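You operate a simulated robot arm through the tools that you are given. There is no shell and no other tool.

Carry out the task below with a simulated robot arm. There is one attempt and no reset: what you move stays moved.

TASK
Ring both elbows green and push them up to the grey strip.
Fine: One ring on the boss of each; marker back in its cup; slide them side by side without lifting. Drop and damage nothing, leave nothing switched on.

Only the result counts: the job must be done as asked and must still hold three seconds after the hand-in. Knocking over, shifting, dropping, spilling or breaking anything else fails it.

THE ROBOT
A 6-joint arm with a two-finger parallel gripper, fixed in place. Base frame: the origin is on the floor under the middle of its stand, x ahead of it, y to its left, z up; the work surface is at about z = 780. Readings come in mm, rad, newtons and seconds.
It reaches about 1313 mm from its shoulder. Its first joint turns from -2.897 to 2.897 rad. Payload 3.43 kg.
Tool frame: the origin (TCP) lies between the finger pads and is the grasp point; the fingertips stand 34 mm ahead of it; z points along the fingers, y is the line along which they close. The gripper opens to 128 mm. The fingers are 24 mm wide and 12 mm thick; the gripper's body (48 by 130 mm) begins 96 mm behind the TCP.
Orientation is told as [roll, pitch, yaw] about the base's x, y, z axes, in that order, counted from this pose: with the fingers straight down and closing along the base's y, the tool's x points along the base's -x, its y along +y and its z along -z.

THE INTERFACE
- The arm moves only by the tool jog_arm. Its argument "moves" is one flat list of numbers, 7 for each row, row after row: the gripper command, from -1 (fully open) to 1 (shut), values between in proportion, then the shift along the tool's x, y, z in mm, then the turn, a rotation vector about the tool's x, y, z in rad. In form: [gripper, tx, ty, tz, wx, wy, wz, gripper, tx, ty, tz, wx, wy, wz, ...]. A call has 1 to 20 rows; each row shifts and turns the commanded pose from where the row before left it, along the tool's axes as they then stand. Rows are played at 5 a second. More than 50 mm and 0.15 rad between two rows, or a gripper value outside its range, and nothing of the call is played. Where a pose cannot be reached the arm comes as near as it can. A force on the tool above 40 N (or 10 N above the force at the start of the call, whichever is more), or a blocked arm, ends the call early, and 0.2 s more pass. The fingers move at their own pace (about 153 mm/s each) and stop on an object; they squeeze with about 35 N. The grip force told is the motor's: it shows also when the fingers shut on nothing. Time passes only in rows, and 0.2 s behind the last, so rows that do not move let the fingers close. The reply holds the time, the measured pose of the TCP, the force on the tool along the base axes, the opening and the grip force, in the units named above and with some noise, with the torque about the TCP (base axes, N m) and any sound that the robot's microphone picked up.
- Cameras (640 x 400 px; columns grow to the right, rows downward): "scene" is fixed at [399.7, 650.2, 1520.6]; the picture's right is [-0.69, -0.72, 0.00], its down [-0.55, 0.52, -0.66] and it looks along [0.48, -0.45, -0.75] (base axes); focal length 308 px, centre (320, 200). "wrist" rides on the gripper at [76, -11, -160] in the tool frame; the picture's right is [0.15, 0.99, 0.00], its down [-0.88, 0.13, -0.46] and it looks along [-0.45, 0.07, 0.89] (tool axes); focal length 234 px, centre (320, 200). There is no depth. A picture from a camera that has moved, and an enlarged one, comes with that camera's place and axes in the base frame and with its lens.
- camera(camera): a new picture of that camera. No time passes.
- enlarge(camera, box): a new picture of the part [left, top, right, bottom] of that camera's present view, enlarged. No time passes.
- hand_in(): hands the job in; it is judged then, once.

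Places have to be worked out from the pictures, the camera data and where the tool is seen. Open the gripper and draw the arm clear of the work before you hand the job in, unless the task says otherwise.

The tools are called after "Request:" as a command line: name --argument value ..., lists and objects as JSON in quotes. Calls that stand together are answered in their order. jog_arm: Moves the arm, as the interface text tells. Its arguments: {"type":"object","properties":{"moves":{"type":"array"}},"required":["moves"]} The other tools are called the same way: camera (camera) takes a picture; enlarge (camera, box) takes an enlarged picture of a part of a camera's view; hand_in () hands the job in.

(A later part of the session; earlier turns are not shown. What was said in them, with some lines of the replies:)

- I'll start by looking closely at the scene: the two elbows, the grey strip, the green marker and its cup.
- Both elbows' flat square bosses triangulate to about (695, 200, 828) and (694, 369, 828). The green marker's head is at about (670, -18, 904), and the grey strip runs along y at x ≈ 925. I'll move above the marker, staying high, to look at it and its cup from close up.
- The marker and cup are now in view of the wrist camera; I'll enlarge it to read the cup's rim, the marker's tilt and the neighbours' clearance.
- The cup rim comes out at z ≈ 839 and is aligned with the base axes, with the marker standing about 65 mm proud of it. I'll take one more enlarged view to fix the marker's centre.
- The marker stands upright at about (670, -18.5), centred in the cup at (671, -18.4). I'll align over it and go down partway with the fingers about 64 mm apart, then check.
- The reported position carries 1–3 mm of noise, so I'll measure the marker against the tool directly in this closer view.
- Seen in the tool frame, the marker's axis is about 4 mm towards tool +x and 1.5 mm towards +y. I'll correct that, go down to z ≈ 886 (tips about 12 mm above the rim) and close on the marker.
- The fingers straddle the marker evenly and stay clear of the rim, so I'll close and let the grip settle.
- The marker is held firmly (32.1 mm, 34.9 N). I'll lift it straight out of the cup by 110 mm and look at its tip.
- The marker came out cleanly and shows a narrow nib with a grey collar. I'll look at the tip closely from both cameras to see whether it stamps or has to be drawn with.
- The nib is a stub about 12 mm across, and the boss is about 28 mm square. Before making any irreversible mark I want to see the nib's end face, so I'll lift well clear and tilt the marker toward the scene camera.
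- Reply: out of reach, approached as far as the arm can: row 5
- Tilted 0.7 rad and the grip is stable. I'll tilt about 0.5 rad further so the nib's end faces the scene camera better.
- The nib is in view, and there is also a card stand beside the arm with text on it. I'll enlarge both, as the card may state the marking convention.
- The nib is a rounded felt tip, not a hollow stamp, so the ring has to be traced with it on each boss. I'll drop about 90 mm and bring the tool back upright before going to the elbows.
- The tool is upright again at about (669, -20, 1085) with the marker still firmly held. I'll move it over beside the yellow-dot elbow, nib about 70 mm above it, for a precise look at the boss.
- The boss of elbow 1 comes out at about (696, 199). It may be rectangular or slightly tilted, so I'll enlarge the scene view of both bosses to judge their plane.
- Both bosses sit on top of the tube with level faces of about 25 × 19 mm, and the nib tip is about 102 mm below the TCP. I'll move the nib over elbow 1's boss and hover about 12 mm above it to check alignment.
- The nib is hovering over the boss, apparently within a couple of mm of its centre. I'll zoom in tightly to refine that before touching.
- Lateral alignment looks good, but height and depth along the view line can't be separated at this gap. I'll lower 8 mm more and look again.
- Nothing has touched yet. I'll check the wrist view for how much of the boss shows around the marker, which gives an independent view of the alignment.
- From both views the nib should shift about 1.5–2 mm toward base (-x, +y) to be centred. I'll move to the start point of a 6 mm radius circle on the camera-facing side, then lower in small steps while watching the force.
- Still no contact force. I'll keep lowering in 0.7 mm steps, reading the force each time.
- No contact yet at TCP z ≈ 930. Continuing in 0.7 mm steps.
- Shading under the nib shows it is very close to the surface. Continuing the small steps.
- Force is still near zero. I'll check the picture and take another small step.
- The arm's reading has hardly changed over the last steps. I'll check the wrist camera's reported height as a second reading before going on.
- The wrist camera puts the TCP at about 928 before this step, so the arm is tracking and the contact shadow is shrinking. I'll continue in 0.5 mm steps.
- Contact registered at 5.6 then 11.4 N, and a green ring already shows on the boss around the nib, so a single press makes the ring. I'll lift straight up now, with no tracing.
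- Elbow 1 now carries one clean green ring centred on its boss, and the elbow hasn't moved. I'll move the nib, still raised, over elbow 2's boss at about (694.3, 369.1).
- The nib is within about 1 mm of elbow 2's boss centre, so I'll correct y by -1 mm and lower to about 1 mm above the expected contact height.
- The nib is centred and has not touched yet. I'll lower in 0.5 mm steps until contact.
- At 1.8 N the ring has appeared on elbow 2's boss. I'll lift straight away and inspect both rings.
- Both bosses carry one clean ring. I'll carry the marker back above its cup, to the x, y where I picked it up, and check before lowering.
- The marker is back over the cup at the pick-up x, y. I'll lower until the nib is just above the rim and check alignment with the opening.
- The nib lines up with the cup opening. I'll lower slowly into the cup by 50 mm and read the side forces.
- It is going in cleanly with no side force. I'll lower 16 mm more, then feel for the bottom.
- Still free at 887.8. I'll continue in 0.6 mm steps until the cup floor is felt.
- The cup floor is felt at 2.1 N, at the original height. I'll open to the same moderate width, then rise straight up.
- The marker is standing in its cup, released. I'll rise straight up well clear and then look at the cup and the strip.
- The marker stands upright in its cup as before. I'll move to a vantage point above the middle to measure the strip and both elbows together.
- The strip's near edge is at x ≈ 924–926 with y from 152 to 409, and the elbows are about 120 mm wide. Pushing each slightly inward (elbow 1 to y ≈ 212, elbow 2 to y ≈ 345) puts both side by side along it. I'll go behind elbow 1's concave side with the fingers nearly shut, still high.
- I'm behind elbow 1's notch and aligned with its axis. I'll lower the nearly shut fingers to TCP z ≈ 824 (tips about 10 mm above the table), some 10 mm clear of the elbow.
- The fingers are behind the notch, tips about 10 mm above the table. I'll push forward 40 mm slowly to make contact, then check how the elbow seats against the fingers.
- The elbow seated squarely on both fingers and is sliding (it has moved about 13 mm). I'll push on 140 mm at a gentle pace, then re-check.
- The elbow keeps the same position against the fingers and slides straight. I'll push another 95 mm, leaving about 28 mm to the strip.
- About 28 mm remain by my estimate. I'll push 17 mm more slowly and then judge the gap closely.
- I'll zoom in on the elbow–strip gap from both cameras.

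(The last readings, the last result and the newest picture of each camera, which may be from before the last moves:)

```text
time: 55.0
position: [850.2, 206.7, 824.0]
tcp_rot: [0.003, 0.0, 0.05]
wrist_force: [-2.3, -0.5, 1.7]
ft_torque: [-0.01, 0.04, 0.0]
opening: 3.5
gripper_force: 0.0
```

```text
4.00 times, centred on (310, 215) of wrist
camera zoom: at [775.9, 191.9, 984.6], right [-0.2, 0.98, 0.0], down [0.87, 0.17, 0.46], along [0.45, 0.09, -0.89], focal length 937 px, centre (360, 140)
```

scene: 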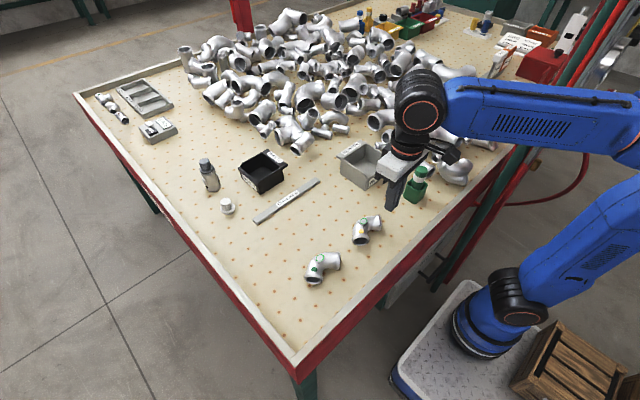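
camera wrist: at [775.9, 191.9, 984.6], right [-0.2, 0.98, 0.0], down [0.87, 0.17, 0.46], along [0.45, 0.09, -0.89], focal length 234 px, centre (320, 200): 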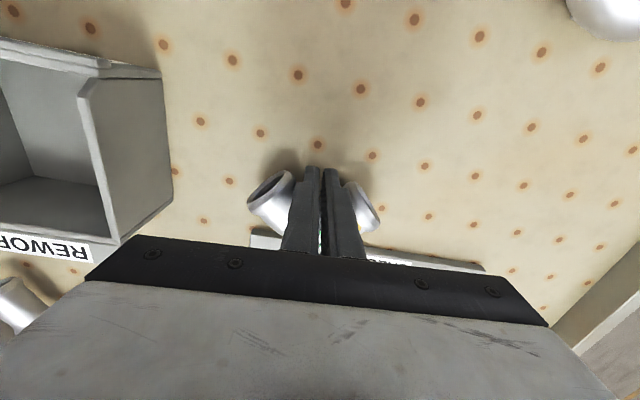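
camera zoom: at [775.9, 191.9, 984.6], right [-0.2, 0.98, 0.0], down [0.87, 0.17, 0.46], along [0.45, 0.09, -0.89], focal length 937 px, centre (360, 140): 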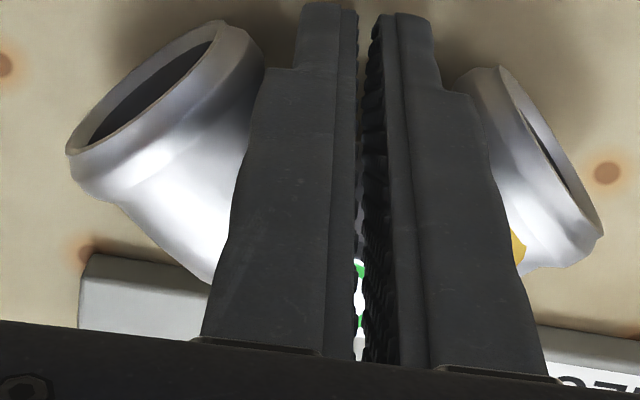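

By my estimate the elbow's leading surface is about 9 mm short of the strip. I'll push 5 mm slowly, then look again while watching the push force.

Request:
jog_arm --moves '[0.93, -2, 0, 0, 0, 0, 0, 0.93, -2, 0, 0, 0, 0, 0, 0.93, -1, 0, 0, 0, 0, 0, 0.93, 0, 0, 0, 0, 0, 0]'

Request:
enlarge --camera "scene" --box '[300, 170, 340, 210]'

```text
time: 56.0
position: [854.9, 206.9, 824.6]
tcp_rot: [-0.002, 0.002, 0.052]
wrist_force: [-1.1, 0.3, 0.0]
ft_torque: [0.0, 0.04, 0.04]
opening: 3.4
gripper_force: 0.2
```

```text
10.00 times, centred on (320, 190) of scene
camera zoom: at [399.7, 650.2, 1520.6], right [-0.69, -0.72, 0.0], down [-0.55, 0.52, -0.66], along [0.48, -0.45, -0.75], focal length 3081 px, centre (320, 300)
```

zoom: 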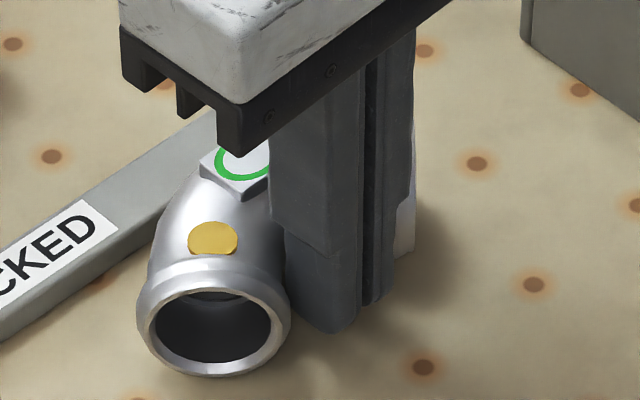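

Combining both cameras, the strip's near face is at x ≈ 928 and the elbow's leading surface at about 917. I'll push 8 mm more in small steps, still watching the force.

Request:
jog_arm --moves '[0.93, -2, 0, 0, 0, 0, 0, 0.93, -2, 0, 0, 0, 0, 0, 0.93, -2, 0, 0, 0, 0, 0, 0.93, -1, 0, 0, 0, 0, 0, 0.93, -1, 0, 0, 0, 0, 0, 0.93, 0, 0, 0, 0, 0, 0]'

Request:
enlarge --camera "scene" --box '[300, 165, 340, 205]'

```text
time: 57.4
position: [862.9, 208.3, 823.9]
tcp_rot: [0.001, 0.0, 0.052]
wrist_force: [-1.3, -0.7, 0.0]
ft_torque: [0.01, 0.04, 0.02]
opening: 3.3
gripper_force: 0.0
```

```text
10.00 times, centred on (320, 185) of scene
camera zoom: at [399.7, 650.2, 1520.6], right [-0.69, -0.72, 0.0], down [-0.55, 0.52, -0.66], along [0.48, -0.45, -0.75], focal length 3081 px, centre (320, 350)
```

zoom: 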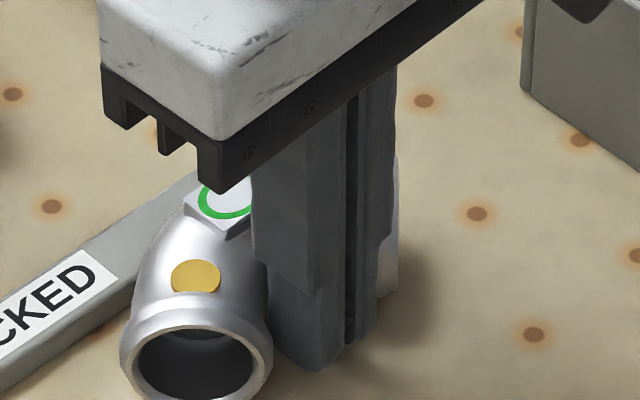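

No sign of strip contact yet. I'll back the fingers out of the notch, rise, and measure the actual gap from above.

Request:
jog_arm --moves '[0.93, 5, 0, 0, 0, 0, 0, 0.93, 10, 0, 0, 0, 0, 0, 0.93, 15, 0, 0, 0, 0, 0, 0.93, 20, 0, 0, 0, 0, 0, 0.93, 10, 0, -20, 0, 0, 0, 0.93, 10, 0, -35, 0, 0, 0, 0.93, 10, 0, -40, 0, 0, 0, 0.93, 10, 0, -40, 0, 0, 0, 0.93, 0, 0, -35, 0, 0, 0, 0.93, 0, 0, 0, 0, 0, 0.05, -0.5, 0, 0, 0, 0, 0, 0, -1, 0, 0, 0, 0, 0, 0]'

Request:
camera --camera "wrist"

Request:
enlarge --camera "scene" --box '[290, 165, 350, 215]'

```text
time: 60.0
position: [772.9, 203.7, 994.6]
tcp_rot: [0.001, 0.0, 0.0]
wrist_force: [0.4, 0.0, -0.6]
ft_torque: [-0.01, -0.02, -0.01]
opening: 128.1
gripper_force: 0.0
```

```text
taken
camera wrist: at [698.4, 191.3, 1154.0], right [-0.15, 0.99, 0.0], down [0.88, 0.13, 0.46], along [0.45, 0.07, -0.89], focal length 234 px, centre (320, 200)
```

wrist: 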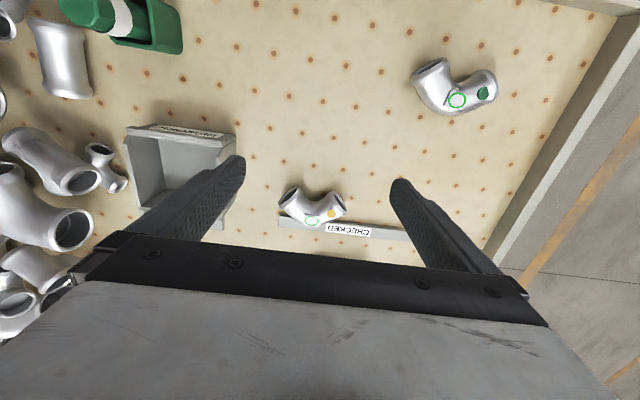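

```text
8.00 times, centred on (320, 190) of scene
camera zoom: at [399.7, 650.2, 1520.6], right [-0.69, -0.72, 0.0], down [-0.55, 0.52, -0.66], along [0.48, -0.45, -0.75], focal length 2464 px, centre (320, 280)
```

zoom: 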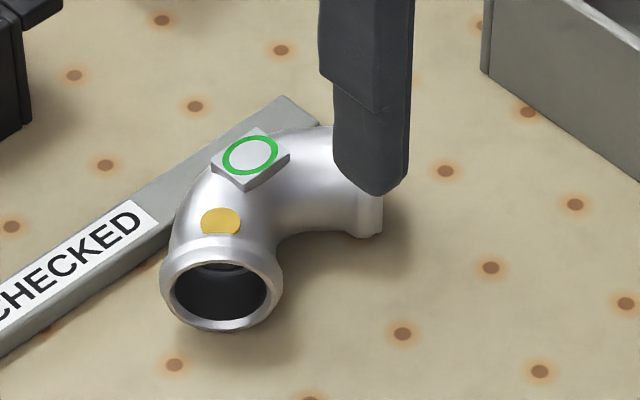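

The elbow sits right at the strip with its ring intact. I'll enlarge the wrist view to read the gap.

Request:
enlarge --camera "wrist" --box '[264, 170, 376, 240]'

```text
5.71 times, centred on (320, 205) of wrist
camera zoom: at [698.4, 191.3, 1154.0], right [-0.15, 0.99, 0.0], down [0.88, 0.13, 0.46], along [0.45, 0.07, -0.89], focal length 1338 px, centre (320, 171)
```

zoom: 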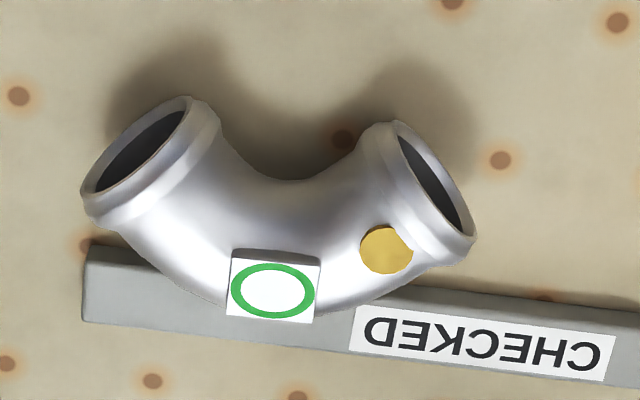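

Elbow 1's boss is now at (905, 209): its leading surface is level with the strip's near face at about 924–926, and neither the ring nor the strip is disturbed. Now I'll go behind elbow 2's notch with the tool turned about -0.105 rad, so it slides slightly inward.

Request:
jog_arm --moves '[0, 24.4, 28.8, 0, 0, 0, 0, 0.93, 24.4, 28.8, 0, 0, 0, 0, 0.93, 24.4, 28.8, 0, 0, 0, 0, 0.93, 24.4, 28.8, 0, 0, 0, 0, 0.93, 24.4, 28.8, 0, 0, 0, 0, 0.93, 24.2, 29, 0, 0, 0, 0, 0.93, 0, 0, 0, 0, 0, 0.105, 0.93, 0, 0, 0, 0, 0, 0, 0.93, 0, 0, 0, 0, 0, 0]'

Request:
enlarge --camera "wrist" --box '[224, 90, 416, 210]'

Request:
enlarge --camera "scene" --box '[290, 200, 418, 300]'

```text
time: 62.0
position: [626.9, 375.6, 993.6]
tcp_rot: [0.001, 0.001, -0.104]
wrist_force: [0.4, 0.1, -0.5]
ft_torque: [0.03, -0.01, -0.02]
opening: 4.5
gripper_force: 0.1
```

```text
3.33 times, centred on (320, 150) of wrist
camera zoom: at [551.1, 371.4, 1153.4], right [-0.04, 1.0, 0.0], down [0.89, 0.04, 0.46], along [0.46, 0.02, -0.89], focal length 781 px, centre (320, 367)
```

zoom: 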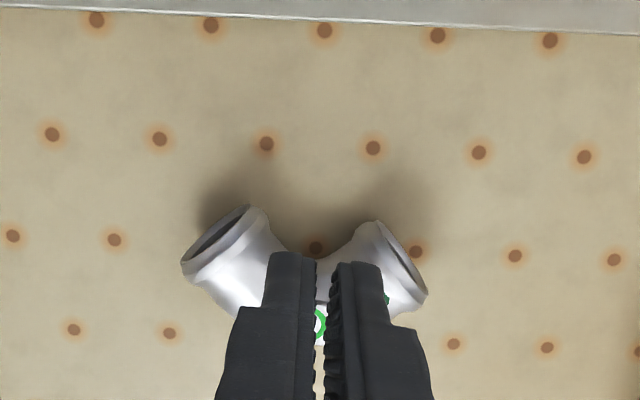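

```text
4.00 times, centred on (354, 250) of scene
camera zoom: at [399.7, 650.2, 1520.6], right [-0.69, -0.72, 0.0], down [-0.55, 0.52, -0.66], along [0.48, -0.45, -0.75], focal length 1232 px, centre (184, 0)
```

zoom: 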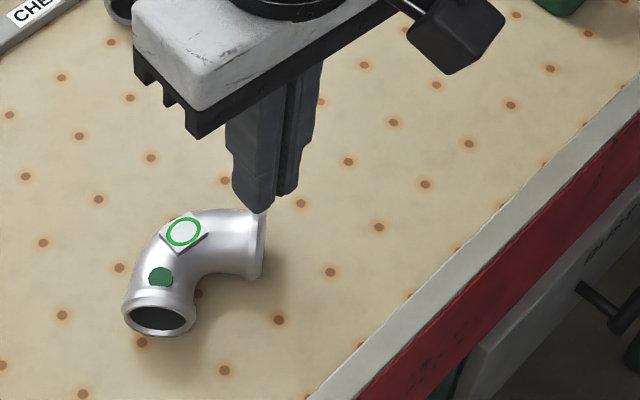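

The tool is lined up symmetrically with elbow 2's notch. I'll lower behind it to TCP z ≈ 824.5.

Request:
jog_arm --moves '[0.93, 0, 0, 35, 0, 0, 0, 0.93, 0, 0, 40, 0, 0, 0, 0.93, 0, 0, 40, 0, 0, 0, 0.93, 0, 0, 30, 0, 0, 0, 0.93, 0, 0, 15, 0, 0, 0, 0.93, 0, 0, 9.5, 0, 0, 0, 0.93, 0, 0, 0, 0, 0, 0]'

Request:
enlarge --camera "scene" --box '[290, 200, 418, 300]'

Request:
camera --camera "wrist"

```text
time: 63.6
position: [625.3, 376.5, 823.3]
tcp_rot: [0.003, 0.0, -0.105]
wrist_force: [0.3, -0.1, 0.5]
ft_torque: [0.0, -0.03, 0.02]
opening: 4.4
gripper_force: 0.0
```

```text
4.00 times, centred on (354, 250) of scene
camera zoom: at [399.7, 650.2, 1520.6], right [-0.69, -0.72, 0.0], down [-0.55, 0.52, -0.66], along [0.48, -0.45, -0.75], focal length 1232 px, centre (184, 0)
```

zoom: 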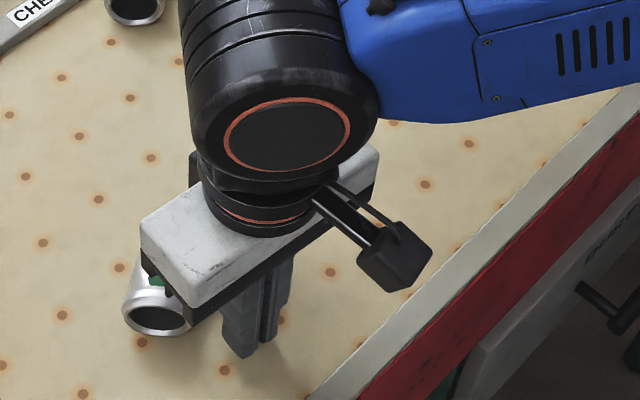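

```text
taken
camera wrist: at [551.2, 373.0, 982.6], right [-0.04, 1.0, 0.0], down [0.89, 0.04, 0.46], along [0.46, 0.02, -0.89], focal length 234 px, centre (320, 200)
```

wrist: 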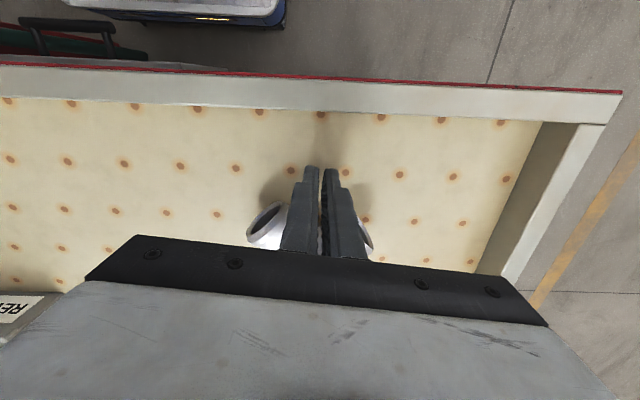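

The fingers are down behind elbow 2, tips about 9 mm above the table. I'll push 40 mm slowly to seat it, then check.

Request:
jog_arm --moves '[0.93, -8, 0, 0, 0, 0, 0, 0.93, -8, 0, 0, 0, 0, 0, 0.93, -6, 0, 0, 0, 0, 0, 0.93, -5, 0, 0, 0, 0, 0, 0.93, -5, 0, 0, 0, 0, 0, 0.93, -4, 0, 0, 0, 0, 0, 0.93, -4, 0, 0, 0, 0, 0, 0.93, 0, 0, 0, 0, 0, 0]'

Request:
enlarge --camera "wrist" --box '[224, 120, 416, 240]'

Request:
enlarge --camera "scene" --box '[270, 200, 398, 300]'

```text
time: 65.4
position: [666.7, 371.6, 824.1]
tcp_rot: [0.0, -0.002, -0.105]
wrist_force: [-0.5, 0.6, 0.6]
ft_torque: [-0.02, 0.05, 0.01]
opening: 3.2
gripper_force: 0.1
```

```text
3.33 times, centred on (320, 180) of wrist
camera zoom: at [591.3, 368.0, 984.4], right [-0.04, 1.0, 0.0], down [0.89, 0.04, 0.46], along [0.46, 0.02, -0.89], focal length 781 px, centre (320, 267)
```

zoom: 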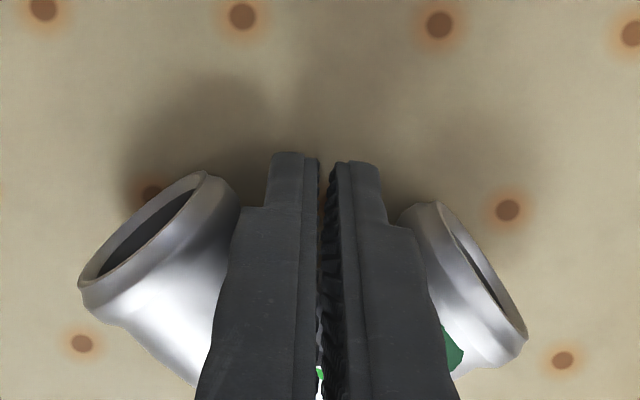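

```text
4.00 times, centred on (334, 250) of scene
camera zoom: at [399.7, 650.2, 1520.6], right [-0.69, -0.72, 0.0], down [-0.55, 0.52, -0.66], along [0.48, -0.45, -0.75], focal length 1232 px, centre (264, 0)
```

zoom: 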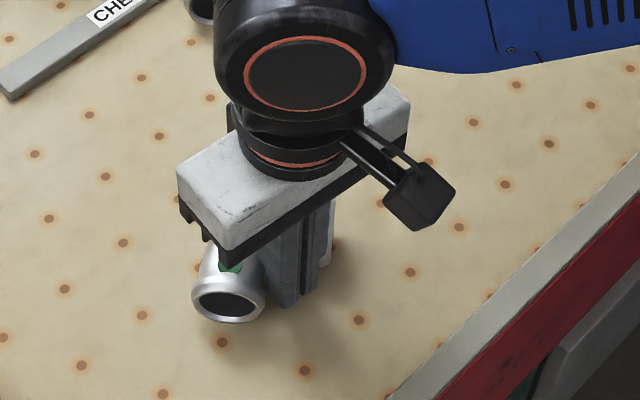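

Elbow 2 is seated evenly on the fingers. I'll push it 80 mm along the inward-angled line.

Request:
jog_arm --moves '[0.93, -6, 0, 0, 0, 0, 0, 0.93, -9, 0, 0, 0, 0, 0, 0.93, -10, 0, 0, 0, 0, 0, 0.93, -10, 0, 0, 0, 0, 0, 0.93, -10, 0, 0, 0, 0, 0, 0.93, -10, 0, 0, 0, 0, 0, 0.93, -10, 0, 0, 0, 0, 0, 0.93, -10, 0, 0, 0, 0, 0, 0.93, -5, 0, 0, 0, 0, 0, 0.93, 0, 0, 0, 0, 0, 0]'

Request:
enlarge --camera "wrist" --box '[224, 120, 416, 240]'

Request:
enlarge --camera "scene" --box '[240, 160, 368, 260]'

```text
time: 67.6
position: [746.9, 363.5, 824.9]
tcp_rot: [-0.001, -0.001, -0.105]
wrist_force: [-1.4, 0.1, -0.8]
ft_torque: [0.01, 0.03, 0.02]
opening: 3.1
gripper_force: 0.0
```

```text
3.33 times, centred on (320, 180) of wrist
camera zoom: at [670.4, 359.4, 984.4], right [-0.04, 1.0, 0.0], down [0.89, 0.04, 0.46], along [0.46, 0.02, -0.89], focal length 781 px, centre (320, 267)
```

zoom: 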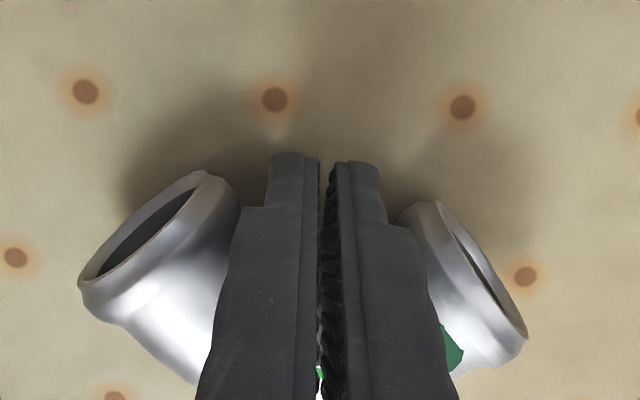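

```text
4.00 times, centred on (304, 210) of scene
camera zoom: at [399.7, 650.2, 1520.6], right [-0.69, -0.72, 0.0], down [-0.55, 0.52, -0.66], along [0.48, -0.45, -0.75], focal length 1232 px, centre (384, 160)
```

zoom: 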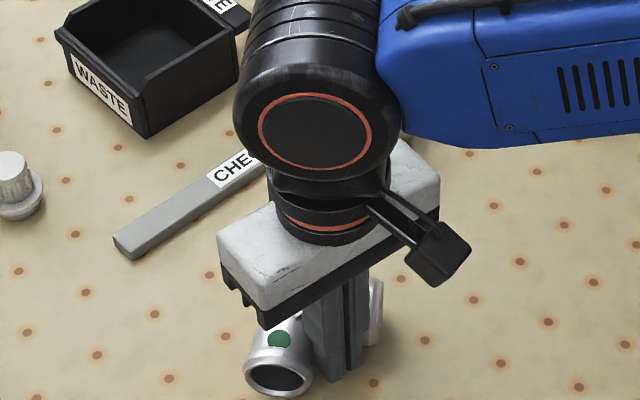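

It is sliding straight, with no shift against the fingers; about 115 mm remain. I'll push 90 mm more.

Request:
jog_arm --moves '[0.93, -6, 0, 0, 0, 0, 0, 0.93, -9, 0, 0, 0, 0, 0, 0.93, -10, 0, 0, 0, 0, 0, 0.93, -10, 0, 0, 0, 0, 0, 0.93, -10, 0, 0, 0, 0, 0, 0.93, -10, 0, 0, 0, 0, 0, 0.93, -10, 0, 0, 0, 0, 0, 0.93, -10, 0, 0, 0, 0, 0, 0.93, -9, 0, 0, 0, 0, 0, 0.93, -6, 0, 0, 0, 0, 0, 0.93, 0, 0, 0, 0, 0, 0]'

Request:
camera --camera "wrist"

Request:
enlarge --camera "scene" --box '[240, 140, 368, 240]'

```text
time: 70.0
position: [835.7, 354.3, 823.9]
tcp_rot: [-0.001, -0.002, -0.104]
wrist_force: [-1.1, 1.3, -1.0]
ft_torque: [0.02, 0.07, 0.0]
opening: 3.1
gripper_force: 0.0
```

```text
taken
camera wrist: at [760.3, 350.8, 983.8], right [-0.04, 1.0, 0.0], down [0.89, 0.04, 0.46], along [0.46, 0.02, -0.89], focal length 234 px, centre (320, 200)
```

wrist: 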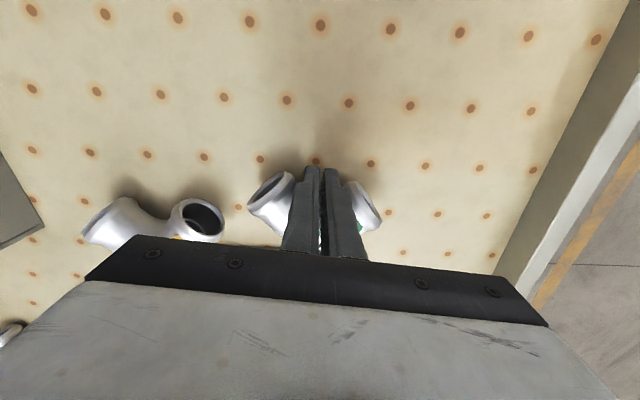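

```text
4.00 times, centred on (304, 190) of scene
camera zoom: at [399.7, 650.2, 1520.6], right [-0.69, -0.72, 0.0], down [-0.55, 0.52, -0.66], along [0.48, -0.45, -0.75], focal length 1232 px, centre (384, 240)
```

zoom: 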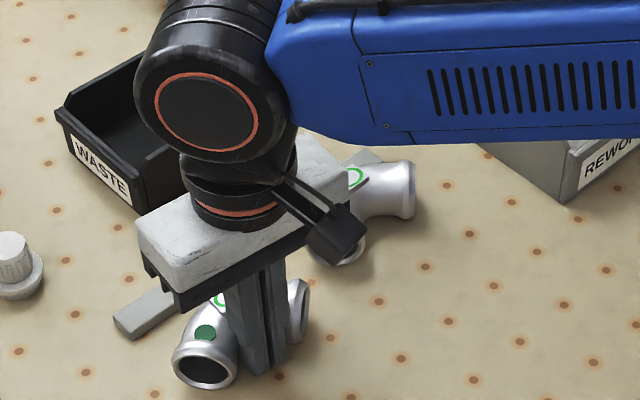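

About 25 mm remain, with a comfortable gap between the two elbows. I'll push 18 mm in small steps.

Request:
jog_arm --moves '[0.93, -5, 0, 0, 0, 0, 0, 0.93, -5, 0, 0, 0, 0, 0, 0.93, -4, 0, 0, 0, 0, 0, 0.93, -4, 0, 0, 0, 0, 0, 0.93, 0, 0, 0, 0, 0, 0]'

Request:
enlarge --camera "scene" --box '[260, 180, 330, 240]'

Request:
enlarge --camera "wrist" --box '[150, 140, 400, 260]'

```text
time: 71.2
position: [854.6, 352.7, 824.6]
tcp_rot: [0.001, 0.0, -0.105]
wrist_force: [-1.0, 0.1, 0.3]
ft_torque: [-0.01, 0.01, 0.0]
opening: 3.2
gripper_force: 0.1
```

```text
6.67 times, centred on (295, 210) of scene
camera zoom: at [399.7, 650.2, 1520.6], right [-0.69, -0.72, 0.0], down [-0.55, 0.52, -0.66], along [0.48, -0.45, -0.75], focal length 2054 px, centre (487, 133)
```

zoom: 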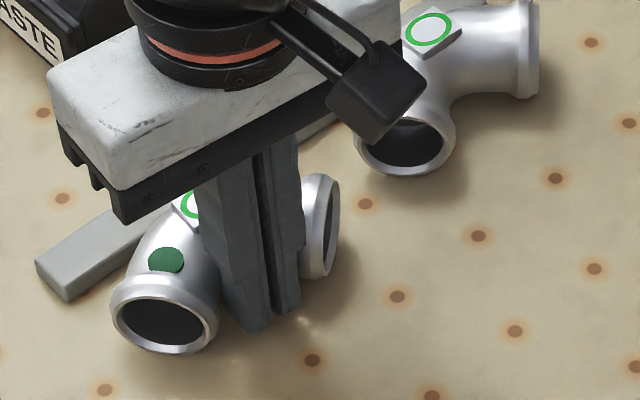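

```text
2.56 times, centred on (275, 200) of wrist
camera zoom: at [778.2, 348.9, 984.2], right [-0.04, 1.0, 0.0], down [0.89, 0.04, 0.46], along [0.46, 0.02, -0.89], focal length 600 px, centre (435, 200)
```

zoom: 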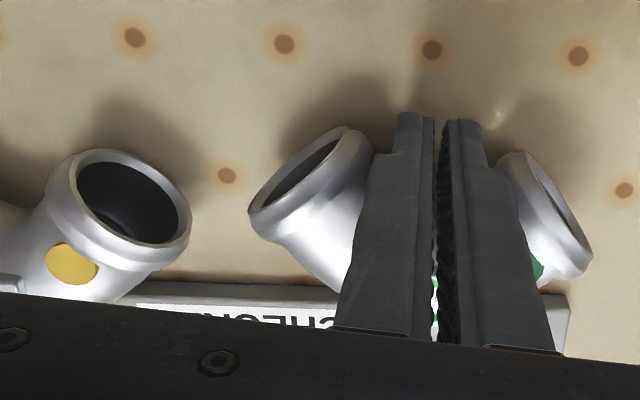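

About 7 mm remain. I'll finish with 6.5 mm in small steps while watching the force.

Request:
jog_arm --moves '[0.93, -2, 0, 0, 0, 0, 0, 0.93, -2, 0, 0, 0, 0, 0, 0.93, -1.5, 0, 0, 0, 0, 0, 0.93, -1, 0, 0, 0, 0, 0, 0.93, 0, 0, 0, 0, 0, 0]'

Request:
enlarge --camera "scene" --box '[260, 180, 330, 240]'

```text
time: 72.4
position: [860.0, 351.7, 825.6]
tcp_rot: [0.0, 0.001, -0.105]
wrist_force: [-2.5, 1.2, 0.3]
ft_torque: [-0.01, 0.03, -0.02]
opening: 3.4
gripper_force: 0.2
```

```text
6.67 times, centred on (295, 210) of scene
camera zoom: at [399.7, 650.2, 1520.6], right [-0.69, -0.72, 0.0], down [-0.55, 0.52, -0.66], along [0.48, -0.45, -0.75], focal length 2054 px, centre (487, 133)
```

zoom: 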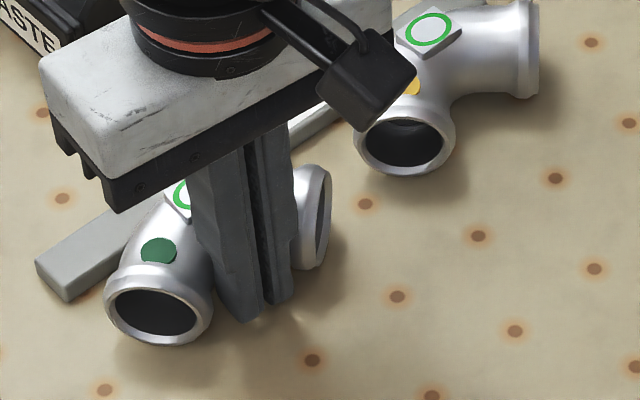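

The strip hasn't moved and the force is still only sliding friction. I'll back the fingers out, rise, and measure both elbows against the strip from above.

Request:
jog_arm --moves '[0.93, 5, 0, 0, 0, 0, 0, 0.93, 10, 0, 0, 0, 0, 0, 0.93, 15, 0, 0, 0, 0, 0, 0.93, 20, 0, 0, 0, 0, 0, 0.93, 10, 0, -20, 0, 0, 0, 0.93, 15, 0, -35, 0, 0, 0, 0.93, 15, 0, -40, 0, 0, 0, 0.93, 10, 0, -40, 0, 0, 0, 0.93, 0, 0, -40, 0, 0, 0, 0.93, 0, -30, -20, 0, 0, -0.105, -0.5, 0, -30, 0, 0, 0, 0, -1, 0, 0, 0, 0, 0, 0, -1, 0, 0, 0, 0, 0, 0]'

Request:
camera --camera "wrist"

Request:
enlarge --camera "wrist" --box '[230, 150, 410, 250]'

Request:
enlarge --camera "scene" --box '[250, 160, 362, 240]'

```text
time: 75.2
position: [758.3, 302.1, 1019.7]
tcp_rot: [0.0, 0.0, 0.0]
wrist_force: [0.7, -0.4, 0.2]
ft_torque: [0.02, 0.02, -0.01]
opening: 127.9
gripper_force: 0.0
```

```text
taken
camera wrist: at [683.9, 289.6, 1179.2], right [-0.15, 0.99, 0.0], down [0.88, 0.13, 0.46], along [0.45, 0.07, -0.89], focal length 234 px, centre (320, 200)
```

wrist: 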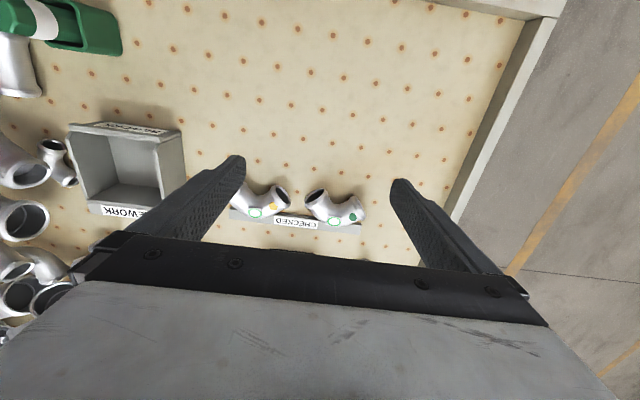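

```text
3.56 times, centred on (320, 200) of wrist
camera zoom: at [683.9, 289.6, 1179.2], right [-0.15, 0.99, 0.0], down [0.88, 0.13, 0.46], along [0.45, 0.07, -0.89], focal length 833 px, centre (320, 200)
```

zoom: 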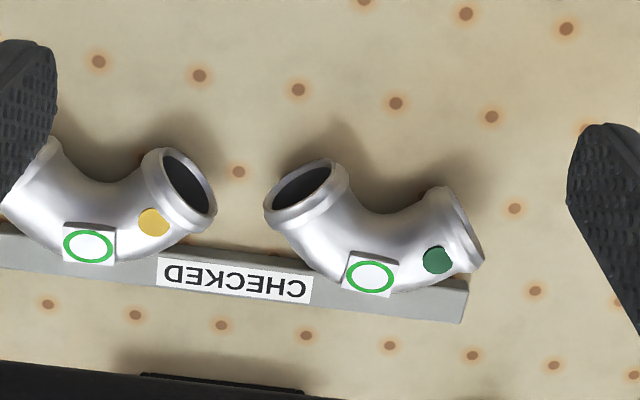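

```text
5.00 times, centred on (306, 200) of scene
camera zoom: at [399.7, 650.2, 1520.6], right [-0.69, -0.72, 0.0], down [-0.55, 0.52, -0.66], along [0.48, -0.45, -0.75], focal length 1540 px, centre (390, 200)
```

zoom: 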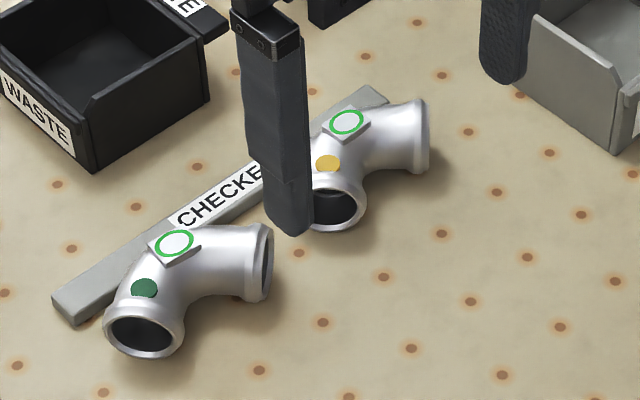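

Both are ringed and side by side; elbow 2's leading surface looks about 3 mm shorter of the strip than elbow 1's. I'll look closely at the strip's height and the remaining gaps.

Request:
enlarge --camera "scene" --box '[256, 196, 296, 236]'

Request:
enlarge --camera "wrist" --box '[295, 175, 375, 235]'

Request:
enlarge --camera "wrist" --box '[225, 165, 305, 225]'

```text
10.00 times, centred on (276, 216) of scene
camera zoom: at [399.7, 650.2, 1520.6], right [-0.69, -0.72, 0.0], down [-0.55, 0.52, -0.66], along [0.48, -0.45, -0.75], focal length 3081 px, centre (760, 40)
```

zoom: 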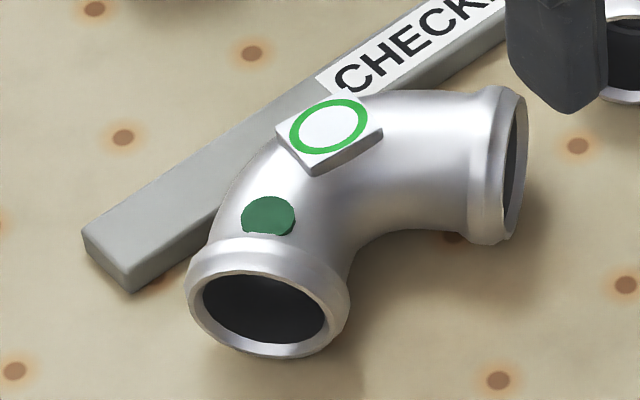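

```text
6.67 times, centred on (335, 205) of wrist
camera zoom: at [683.9, 289.6, 1179.2], right [-0.15, 0.99, 0.0], down [0.88, 0.13, 0.46], along [0.45, 0.07, -0.89], focal length 1561 px, centre (220, 167)
```

zoom: 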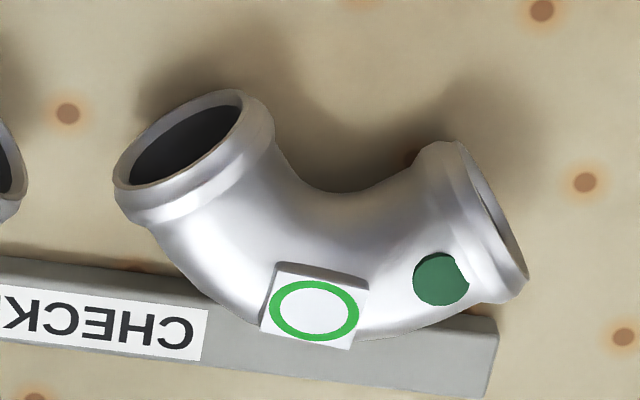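

```text
6.67 times, centred on (265, 195) of wrist
camera zoom: at [683.9, 289.6, 1179.2], right [-0.15, 0.99, 0.0], down [0.88, 0.13, 0.46], along [0.45, 0.07, -0.89], focal length 1561 px, centre (687, 233)
```

zoom: 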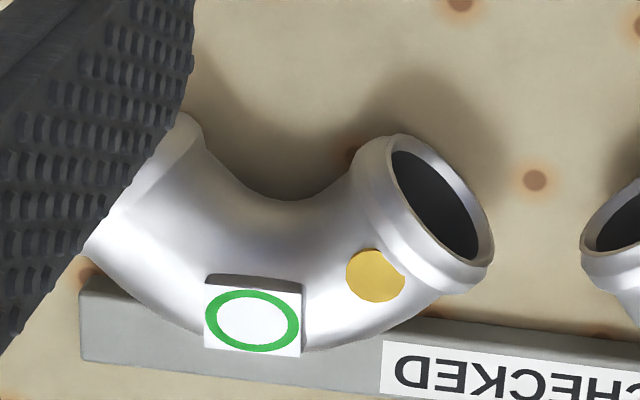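

Elbow 1 is right at the strip, while elbow 2 is about 3 mm short of matching it. I'll retrace my path behind elbow 2 (same line, fingers nearly shut) to nudge it the last few mm.

Request:
jog_arm --moves '[0, 0, 30, 0, 0, 0, 0, 0.93, 0, 0, 0, 0, 0, 0.105, 0.93, 0, 30, 20, 0, 0, 0, 0.93, 0, 0, 40, 0, 0, 0, 0.93, 0, 0, 40, 0, 0, 0, 0.93, 0, 0, 40, 0, 0, 0, 0.93, 0, 0, 35, 0, 0, 0, 0.93, 0, 0, 20, 0, 0, 0, 0.93, -20, 0, 0, 0, 0, 0, 0.93, -20, 0, 0, 0, 0, 0, 0.93, 0, 0, 0, 0, 0, 0, 0.93, 0, 0, 0, 0, 0, 0]'

Request:
camera --camera "wrist"

Request:
enlarge --camera "scene" --box '[250, 180, 362, 250]'

```text
time: 77.8
position: [801.5, 354.6, 824.3]
tcp_rot: [0.002, -0.004, -0.105]
wrist_force: [0.5, -0.3, 0.8]
ft_torque: [0.0, 0.0, 0.02]
opening: 4.7
gripper_force: 0.1
```

```text
taken
camera wrist: at [725.4, 351.9, 984.4], right [-0.04, 1.0, 0.0], down [0.89, 0.04, 0.46], along [0.46, 0.02, -0.89], focal length 234 px, centre (320, 200)
```

wrist: 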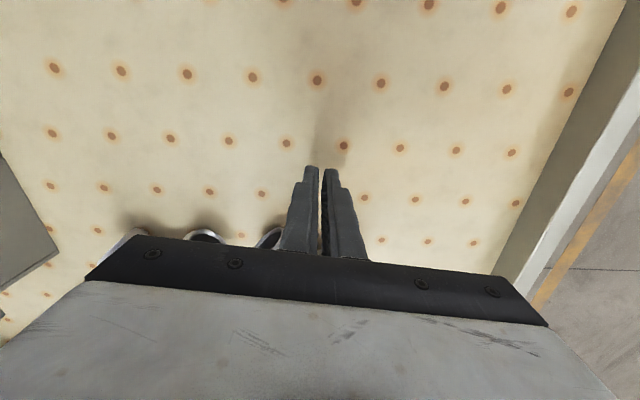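

```text
5.71 times, centred on (306, 215) of scene
camera zoom: at [399.7, 650.2, 1520.6], right [-0.69, -0.72, 0.0], down [-0.55, 0.52, -0.66], along [0.48, -0.45, -0.75], focal length 1760 px, centre (400, 114)
```

zoom: 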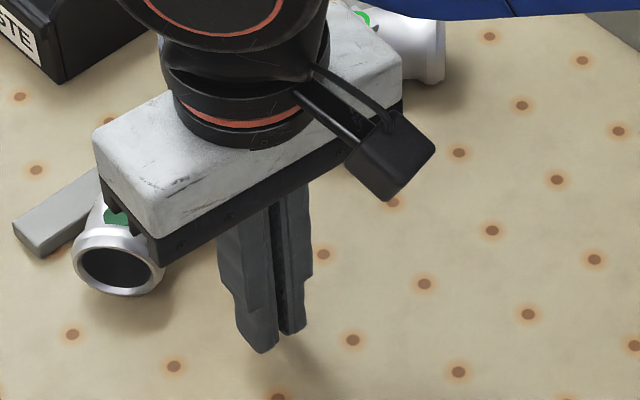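

The reported y is about 2 mm off what I expect from retracing, so I'll take another reading without moving before re-entering the notch.

Request:
jog_arm --moves '[0.93, 0, 0, 0, 0, 0, 0]'

Request:
jog_arm --moves '[0.93, 0, 0, 0, 0, 0, 0]'

Request:
enlarge --camera "wrist" --box '[180, 140, 420, 260]'

```text
time: 78.2
position: [801.5, 356.1, 824.9]
tcp_rot: [0.001, 0.001, -0.104]
wrist_force: [-0.6, -0.7, -0.5]
ft_torque: [0.01, -0.01, -0.01]
opening: 4.7
gripper_force: 0.0
```

```text
time: 78.6
position: [801.1, 355.3, 824.2]
tcp_rot: [0.001, 0.0, -0.105]
wrist_force: [0.1, 0.7, 0.7]
ft_torque: [0.02, 0.01, 0.02]
opening: 4.5
gripper_force: 0.1
```

```text
2.67 times, centred on (300, 200) of wrist
camera zoom: at [725.4, 351.9, 984.4], right [-0.04, 1.0, 0.0], down [0.89, 0.04, 0.46], along [0.46, 0.02, -0.89], focal length 624 px, centre (373, 200)
```

zoom: 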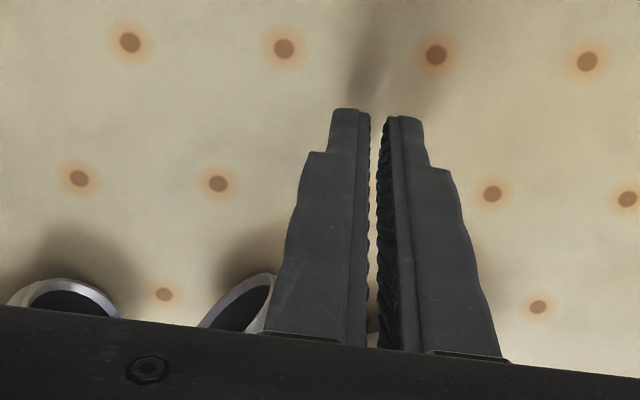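

The average reading is (801.4, 355.3), close enough for the notch to centre it. I'll advance 52 mm back into the notch, then look.

Request:
jog_arm --moves '[0.93, -10, 0.7, 0, 0, 0, 0, 0.93, -12, 0, 0, 0, 0, 0, 0.93, -12, 0, 0, 0, 0, 0, 0.93, -10, 0, 0, 0, 0, 0, 0.93, -8, 0, 0, 0, 0, 0, 0.93, 0, 0, 0, 0, 0, 0]'

Request:
enlarge --camera "wrist" --box '[180, 140, 420, 260]'

Request:
enlarge --camera "scene" --box '[260, 180, 330, 240]'

```text
time: 80.0
position: [852.7, 352.3, 824.3]
tcp_rot: [0.003, -0.001, -0.104]
wrist_force: [-0.3, -0.1, -1.5]
ft_torque: [-0.02, 0.0, -0.03]
opening: 4.4
gripper_force: 0.0
```

```text
2.67 times, centred on (300, 200) of wrist
camera zoom: at [777.4, 349.1, 983.7], right [-0.04, 1.0, 0.0], down [0.89, 0.04, 0.46], along [0.46, 0.02, -0.89], focal length 624 px, centre (373, 200)
```

zoom: 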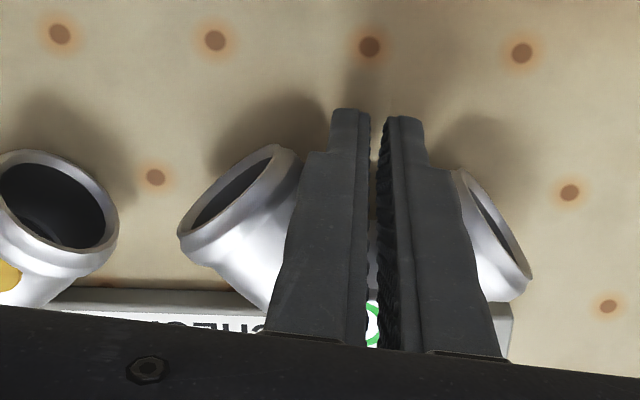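

```text
6.67 times, centred on (295, 210) of scene
camera zoom: at [399.7, 650.2, 1520.6], right [-0.69, -0.72, 0.0], down [-0.55, 0.52, -0.66], along [0.48, -0.45, -0.75], focal length 2054 px, centre (487, 133)
```

zoom: 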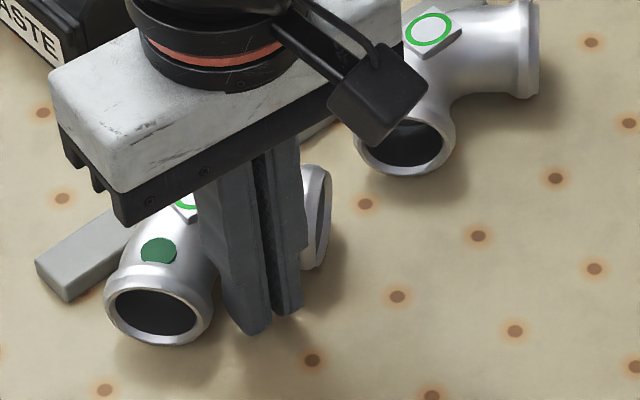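

The fingers are back inside the notch, symmetric and not yet touching. I'll advance 11.5 mm in small steps, which nudges the elbow about 3.5 mm.

Request:
jog_arm --moves '[0.93, -3, 0, 0, 0, 0, 0, 0.93, -3, 0, 0, 0, 0, 0, 0.93, -2, 0, 0, 0, 0, 0, 0.93, -1.5, 0, 0, 0, 0, 0, 0.93, -1, 0, 0, 0, 0, 0, 0.93, -1, 0, 0, 0, 0, 0, 0.93, 0, 0, 0, 0, 0, 0]'

Request:
enlarge --camera "scene" --box '[260, 180, 330, 240]'

```text
time: 81.6
position: [864.7, 352.0, 824.5]
tcp_rot: [0.003, 0.0, -0.107]
wrist_force: [-2.1, 0.2, 0.7]
ft_torque: [-0.01, 0.02, -0.02]
opening: 3.7
gripper_force: 0.0
```

```text
6.67 times, centred on (295, 210) of scene
camera zoom: at [399.7, 650.2, 1520.6], right [-0.69, -0.72, 0.0], down [-0.55, 0.52, -0.66], along [0.48, -0.45, -0.75], focal length 2054 px, centre (487, 133)
```

zoom: 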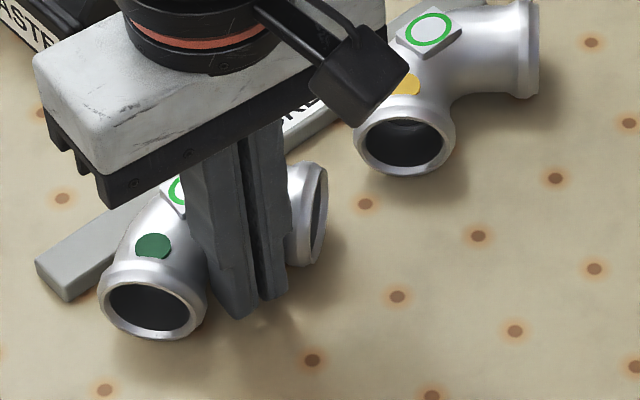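

The elbow moved a few mm and the strip hasn't moved. I'll back out the same way, rise and verify.

Request:
jog_arm --moves '[0.93, 5, 0, 0, 0, 0, 0, 0.93, 10, 0, 0, 0, 0, 0, 0.93, 15, 0, 0, 0, 0, 0, 0.93, 20, 0, 0, 0, 0, 0, 0.93, 10, 0, -20, 0, 0, 0, 0.93, 15, 0, -35, 0, 0, 0, 0.93, 15, 0, -40, 0, 0, 0, 0.93, 15, 0, -40, 0, 0, 0, 0.93, 0, 0, -40, 0, 0, 0, 0.93, 0, 0, -20, 0, 0, -0.105, 0.93, 0, -30, 0, 0, 0, 0, -0.5, 0, -30, 0, 0, 0, 0, -1, 0, 0, 0, 0, 0, 0, -1, 0, 0, 0, 0, 0, 0]'

Request:
enlarge --camera "wrist" --box '[230, 150, 410, 250]'

Request:
camera --camera "scene"

Request:
enlarge --camera "scene" --box '[250, 160, 362, 240]'

```text
time: 84.6
position: [758.0, 302.4, 1019.9]
tcp_rot: [0.002, 0.001, 0.0]
wrist_force: [-0.2, -0.4, -1.0]
ft_torque: [0.01, 0.03, 0.0]
opening: 127.9
gripper_force: 0.0
```

```text
3.56 times, centred on (320, 200) of wrist
camera zoom: at [684.3, 291.5, 1179.7], right [-0.15, 0.99, 0.0], down [0.88, 0.13, 0.46], along [0.45, 0.07, -0.89], focal length 833 px, centre (320, 200)
```

zoom: 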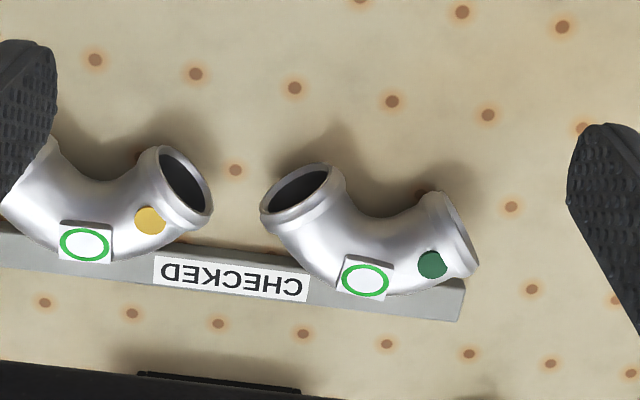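

```text
taken
```

scene: 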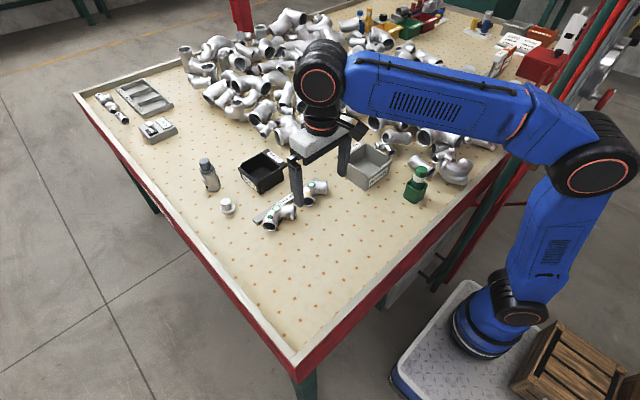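

```text
5.00 times, centred on (306, 200) of scene
camera zoom: at [399.7, 650.2, 1520.6], right [-0.69, -0.72, 0.0], down [-0.55, 0.52, -0.66], along [0.48, -0.45, -0.75], focal length 1540 px, centre (390, 200)
```

zoom: 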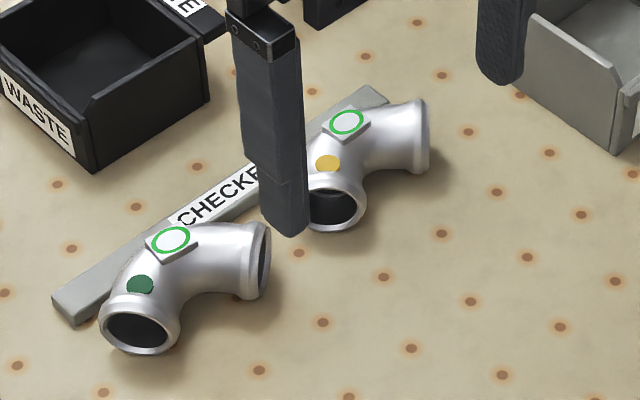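

Both bosses now measure x ≈ 906, level with each other at the strip with a clear gap between them, rings intact and the strip unmoved. I'll draw the arm up and back toward its starting pose with the gripper open.

Request:
jog_arm --moves '[-1, 0, 0, -30, 0, 0, 0, -1, 0, 0, -30, 0, 0, 0, -1, -3, -30, -20, 0, 0, 0, -1, -3, -40, 0, 0, 0, 0, -1, -3, -40, 0, 0, 0, 0, -1, -3, -40, 0, 0, 0, 0, -1, -3, -40, 0, 0, 0, 0, -1, -3, -30, 0, 0, 0, 0, -1, 0, 0, 0, 0, 0, 0, -1, 0, 0, 0, 0, 0, 0]'

Request:
camera --camera "scene"

Request:
enlarge --camera "scene" --box '[180, 140, 340, 240]'

Request:
enlarge --camera "scene" --box '[330, 120, 490, 220]'

Request:
camera --camera "wrist"

```text
time: 86.8
position: [778.1, 82.1, 1100.8]
tcp_rot: [0.003, -0.001, 0.0]
wrist_force: [0.8, 0.0, -0.3]
ft_torque: [0.04, 0.01, 0.01]
opening: 128.0
gripper_force: 0.1
```

```text
taken
```

scene: 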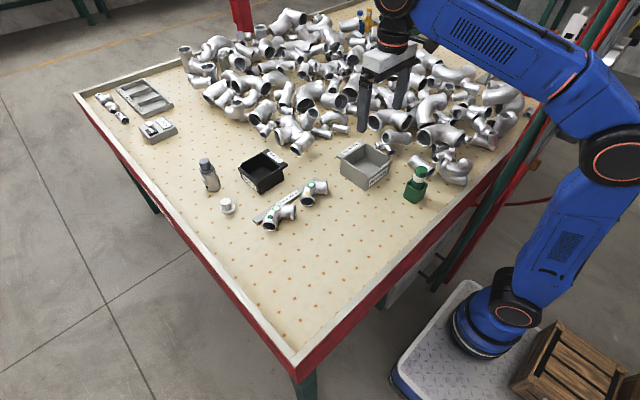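

```text
4.00 times, centred on (260, 190) of scene
camera zoom: at [399.7, 650.2, 1520.6], right [-0.69, -0.72, 0.0], down [-0.55, 0.52, -0.66], along [0.48, -0.45, -0.75], focal length 1232 px, centre (560, 240)
```

zoom: 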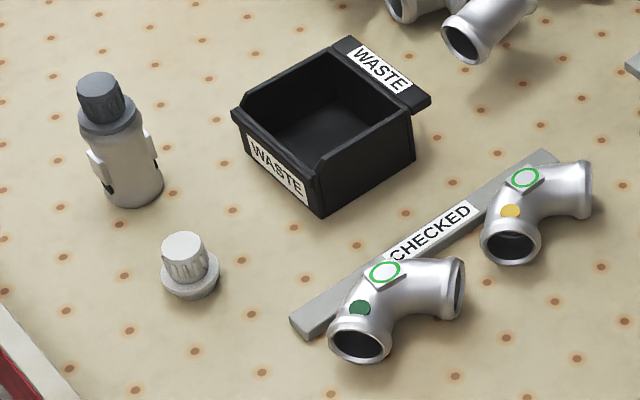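

```text
4.00 times, centred on (410, 170) of scene
camera zoom: at [399.7, 650.2, 1520.6], right [-0.69, -0.72, 0.0], down [-0.55, 0.52, -0.66], along [0.48, -0.45, -0.75], focal length 1232 px, centre (-40, 320)
```

zoom: 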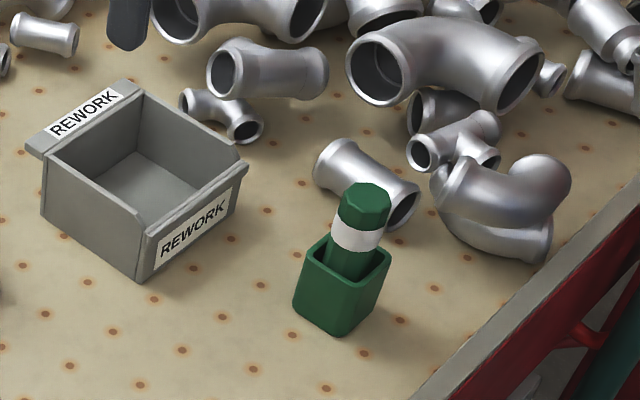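

```text
taken
camera wrist: at [703.1, 70.2, 1260.5], right [-0.15, 0.99, 0.0], down [0.88, 0.13, 0.46], along [0.45, 0.07, -0.89], focal length 234 px, centre (320, 200)
```

wrist: 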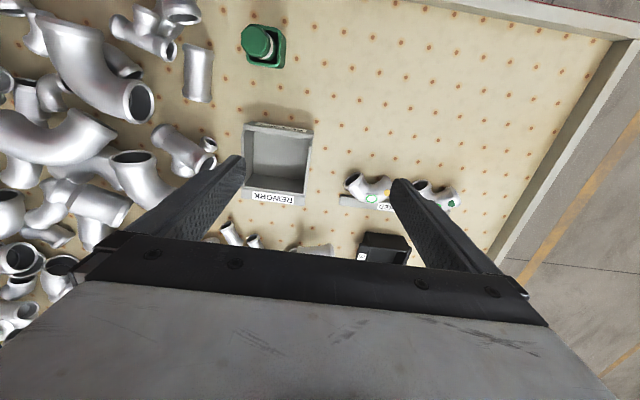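

All is in place: one green ring on each boss, both elbows side by side at the grey strip, and the marker upright in its cup exactly where it was. The bins, strip and other items are unmoved, and the gripper is open and clear, so I'm handing in.

Request:
hand_in

```text
The job is handed in.
```

I ringed both elbows in green and pushed them up to the grey strip, then handed the job in. I haven't seen a verdict.

- **Rings:** each elbow has one clean green ring centred on its boss. A single press made each ring; I had planned to trace it, but stopped when the full ring appeared on contact.
- **Position:** the elbows sit side by side, level with each other, with their leading surfaces about in line with the strip's near edge. The gap between them is roughly 20 mm. I stopped just short of touching the strip so it wouldn't shift.
- **Sliding:** I pushed both from their concave side with nearly closed fingers, never lifting them. Elbow 2 needed a second nudge of a few mm to match elbow 1.
- **Marker:** it is upright in its cup at its original spot.
- **Everything else:** nothing was dropped, and in the final pictures nothing else looked moved. I switched nothing on, and the gripper is open and clear of the work.
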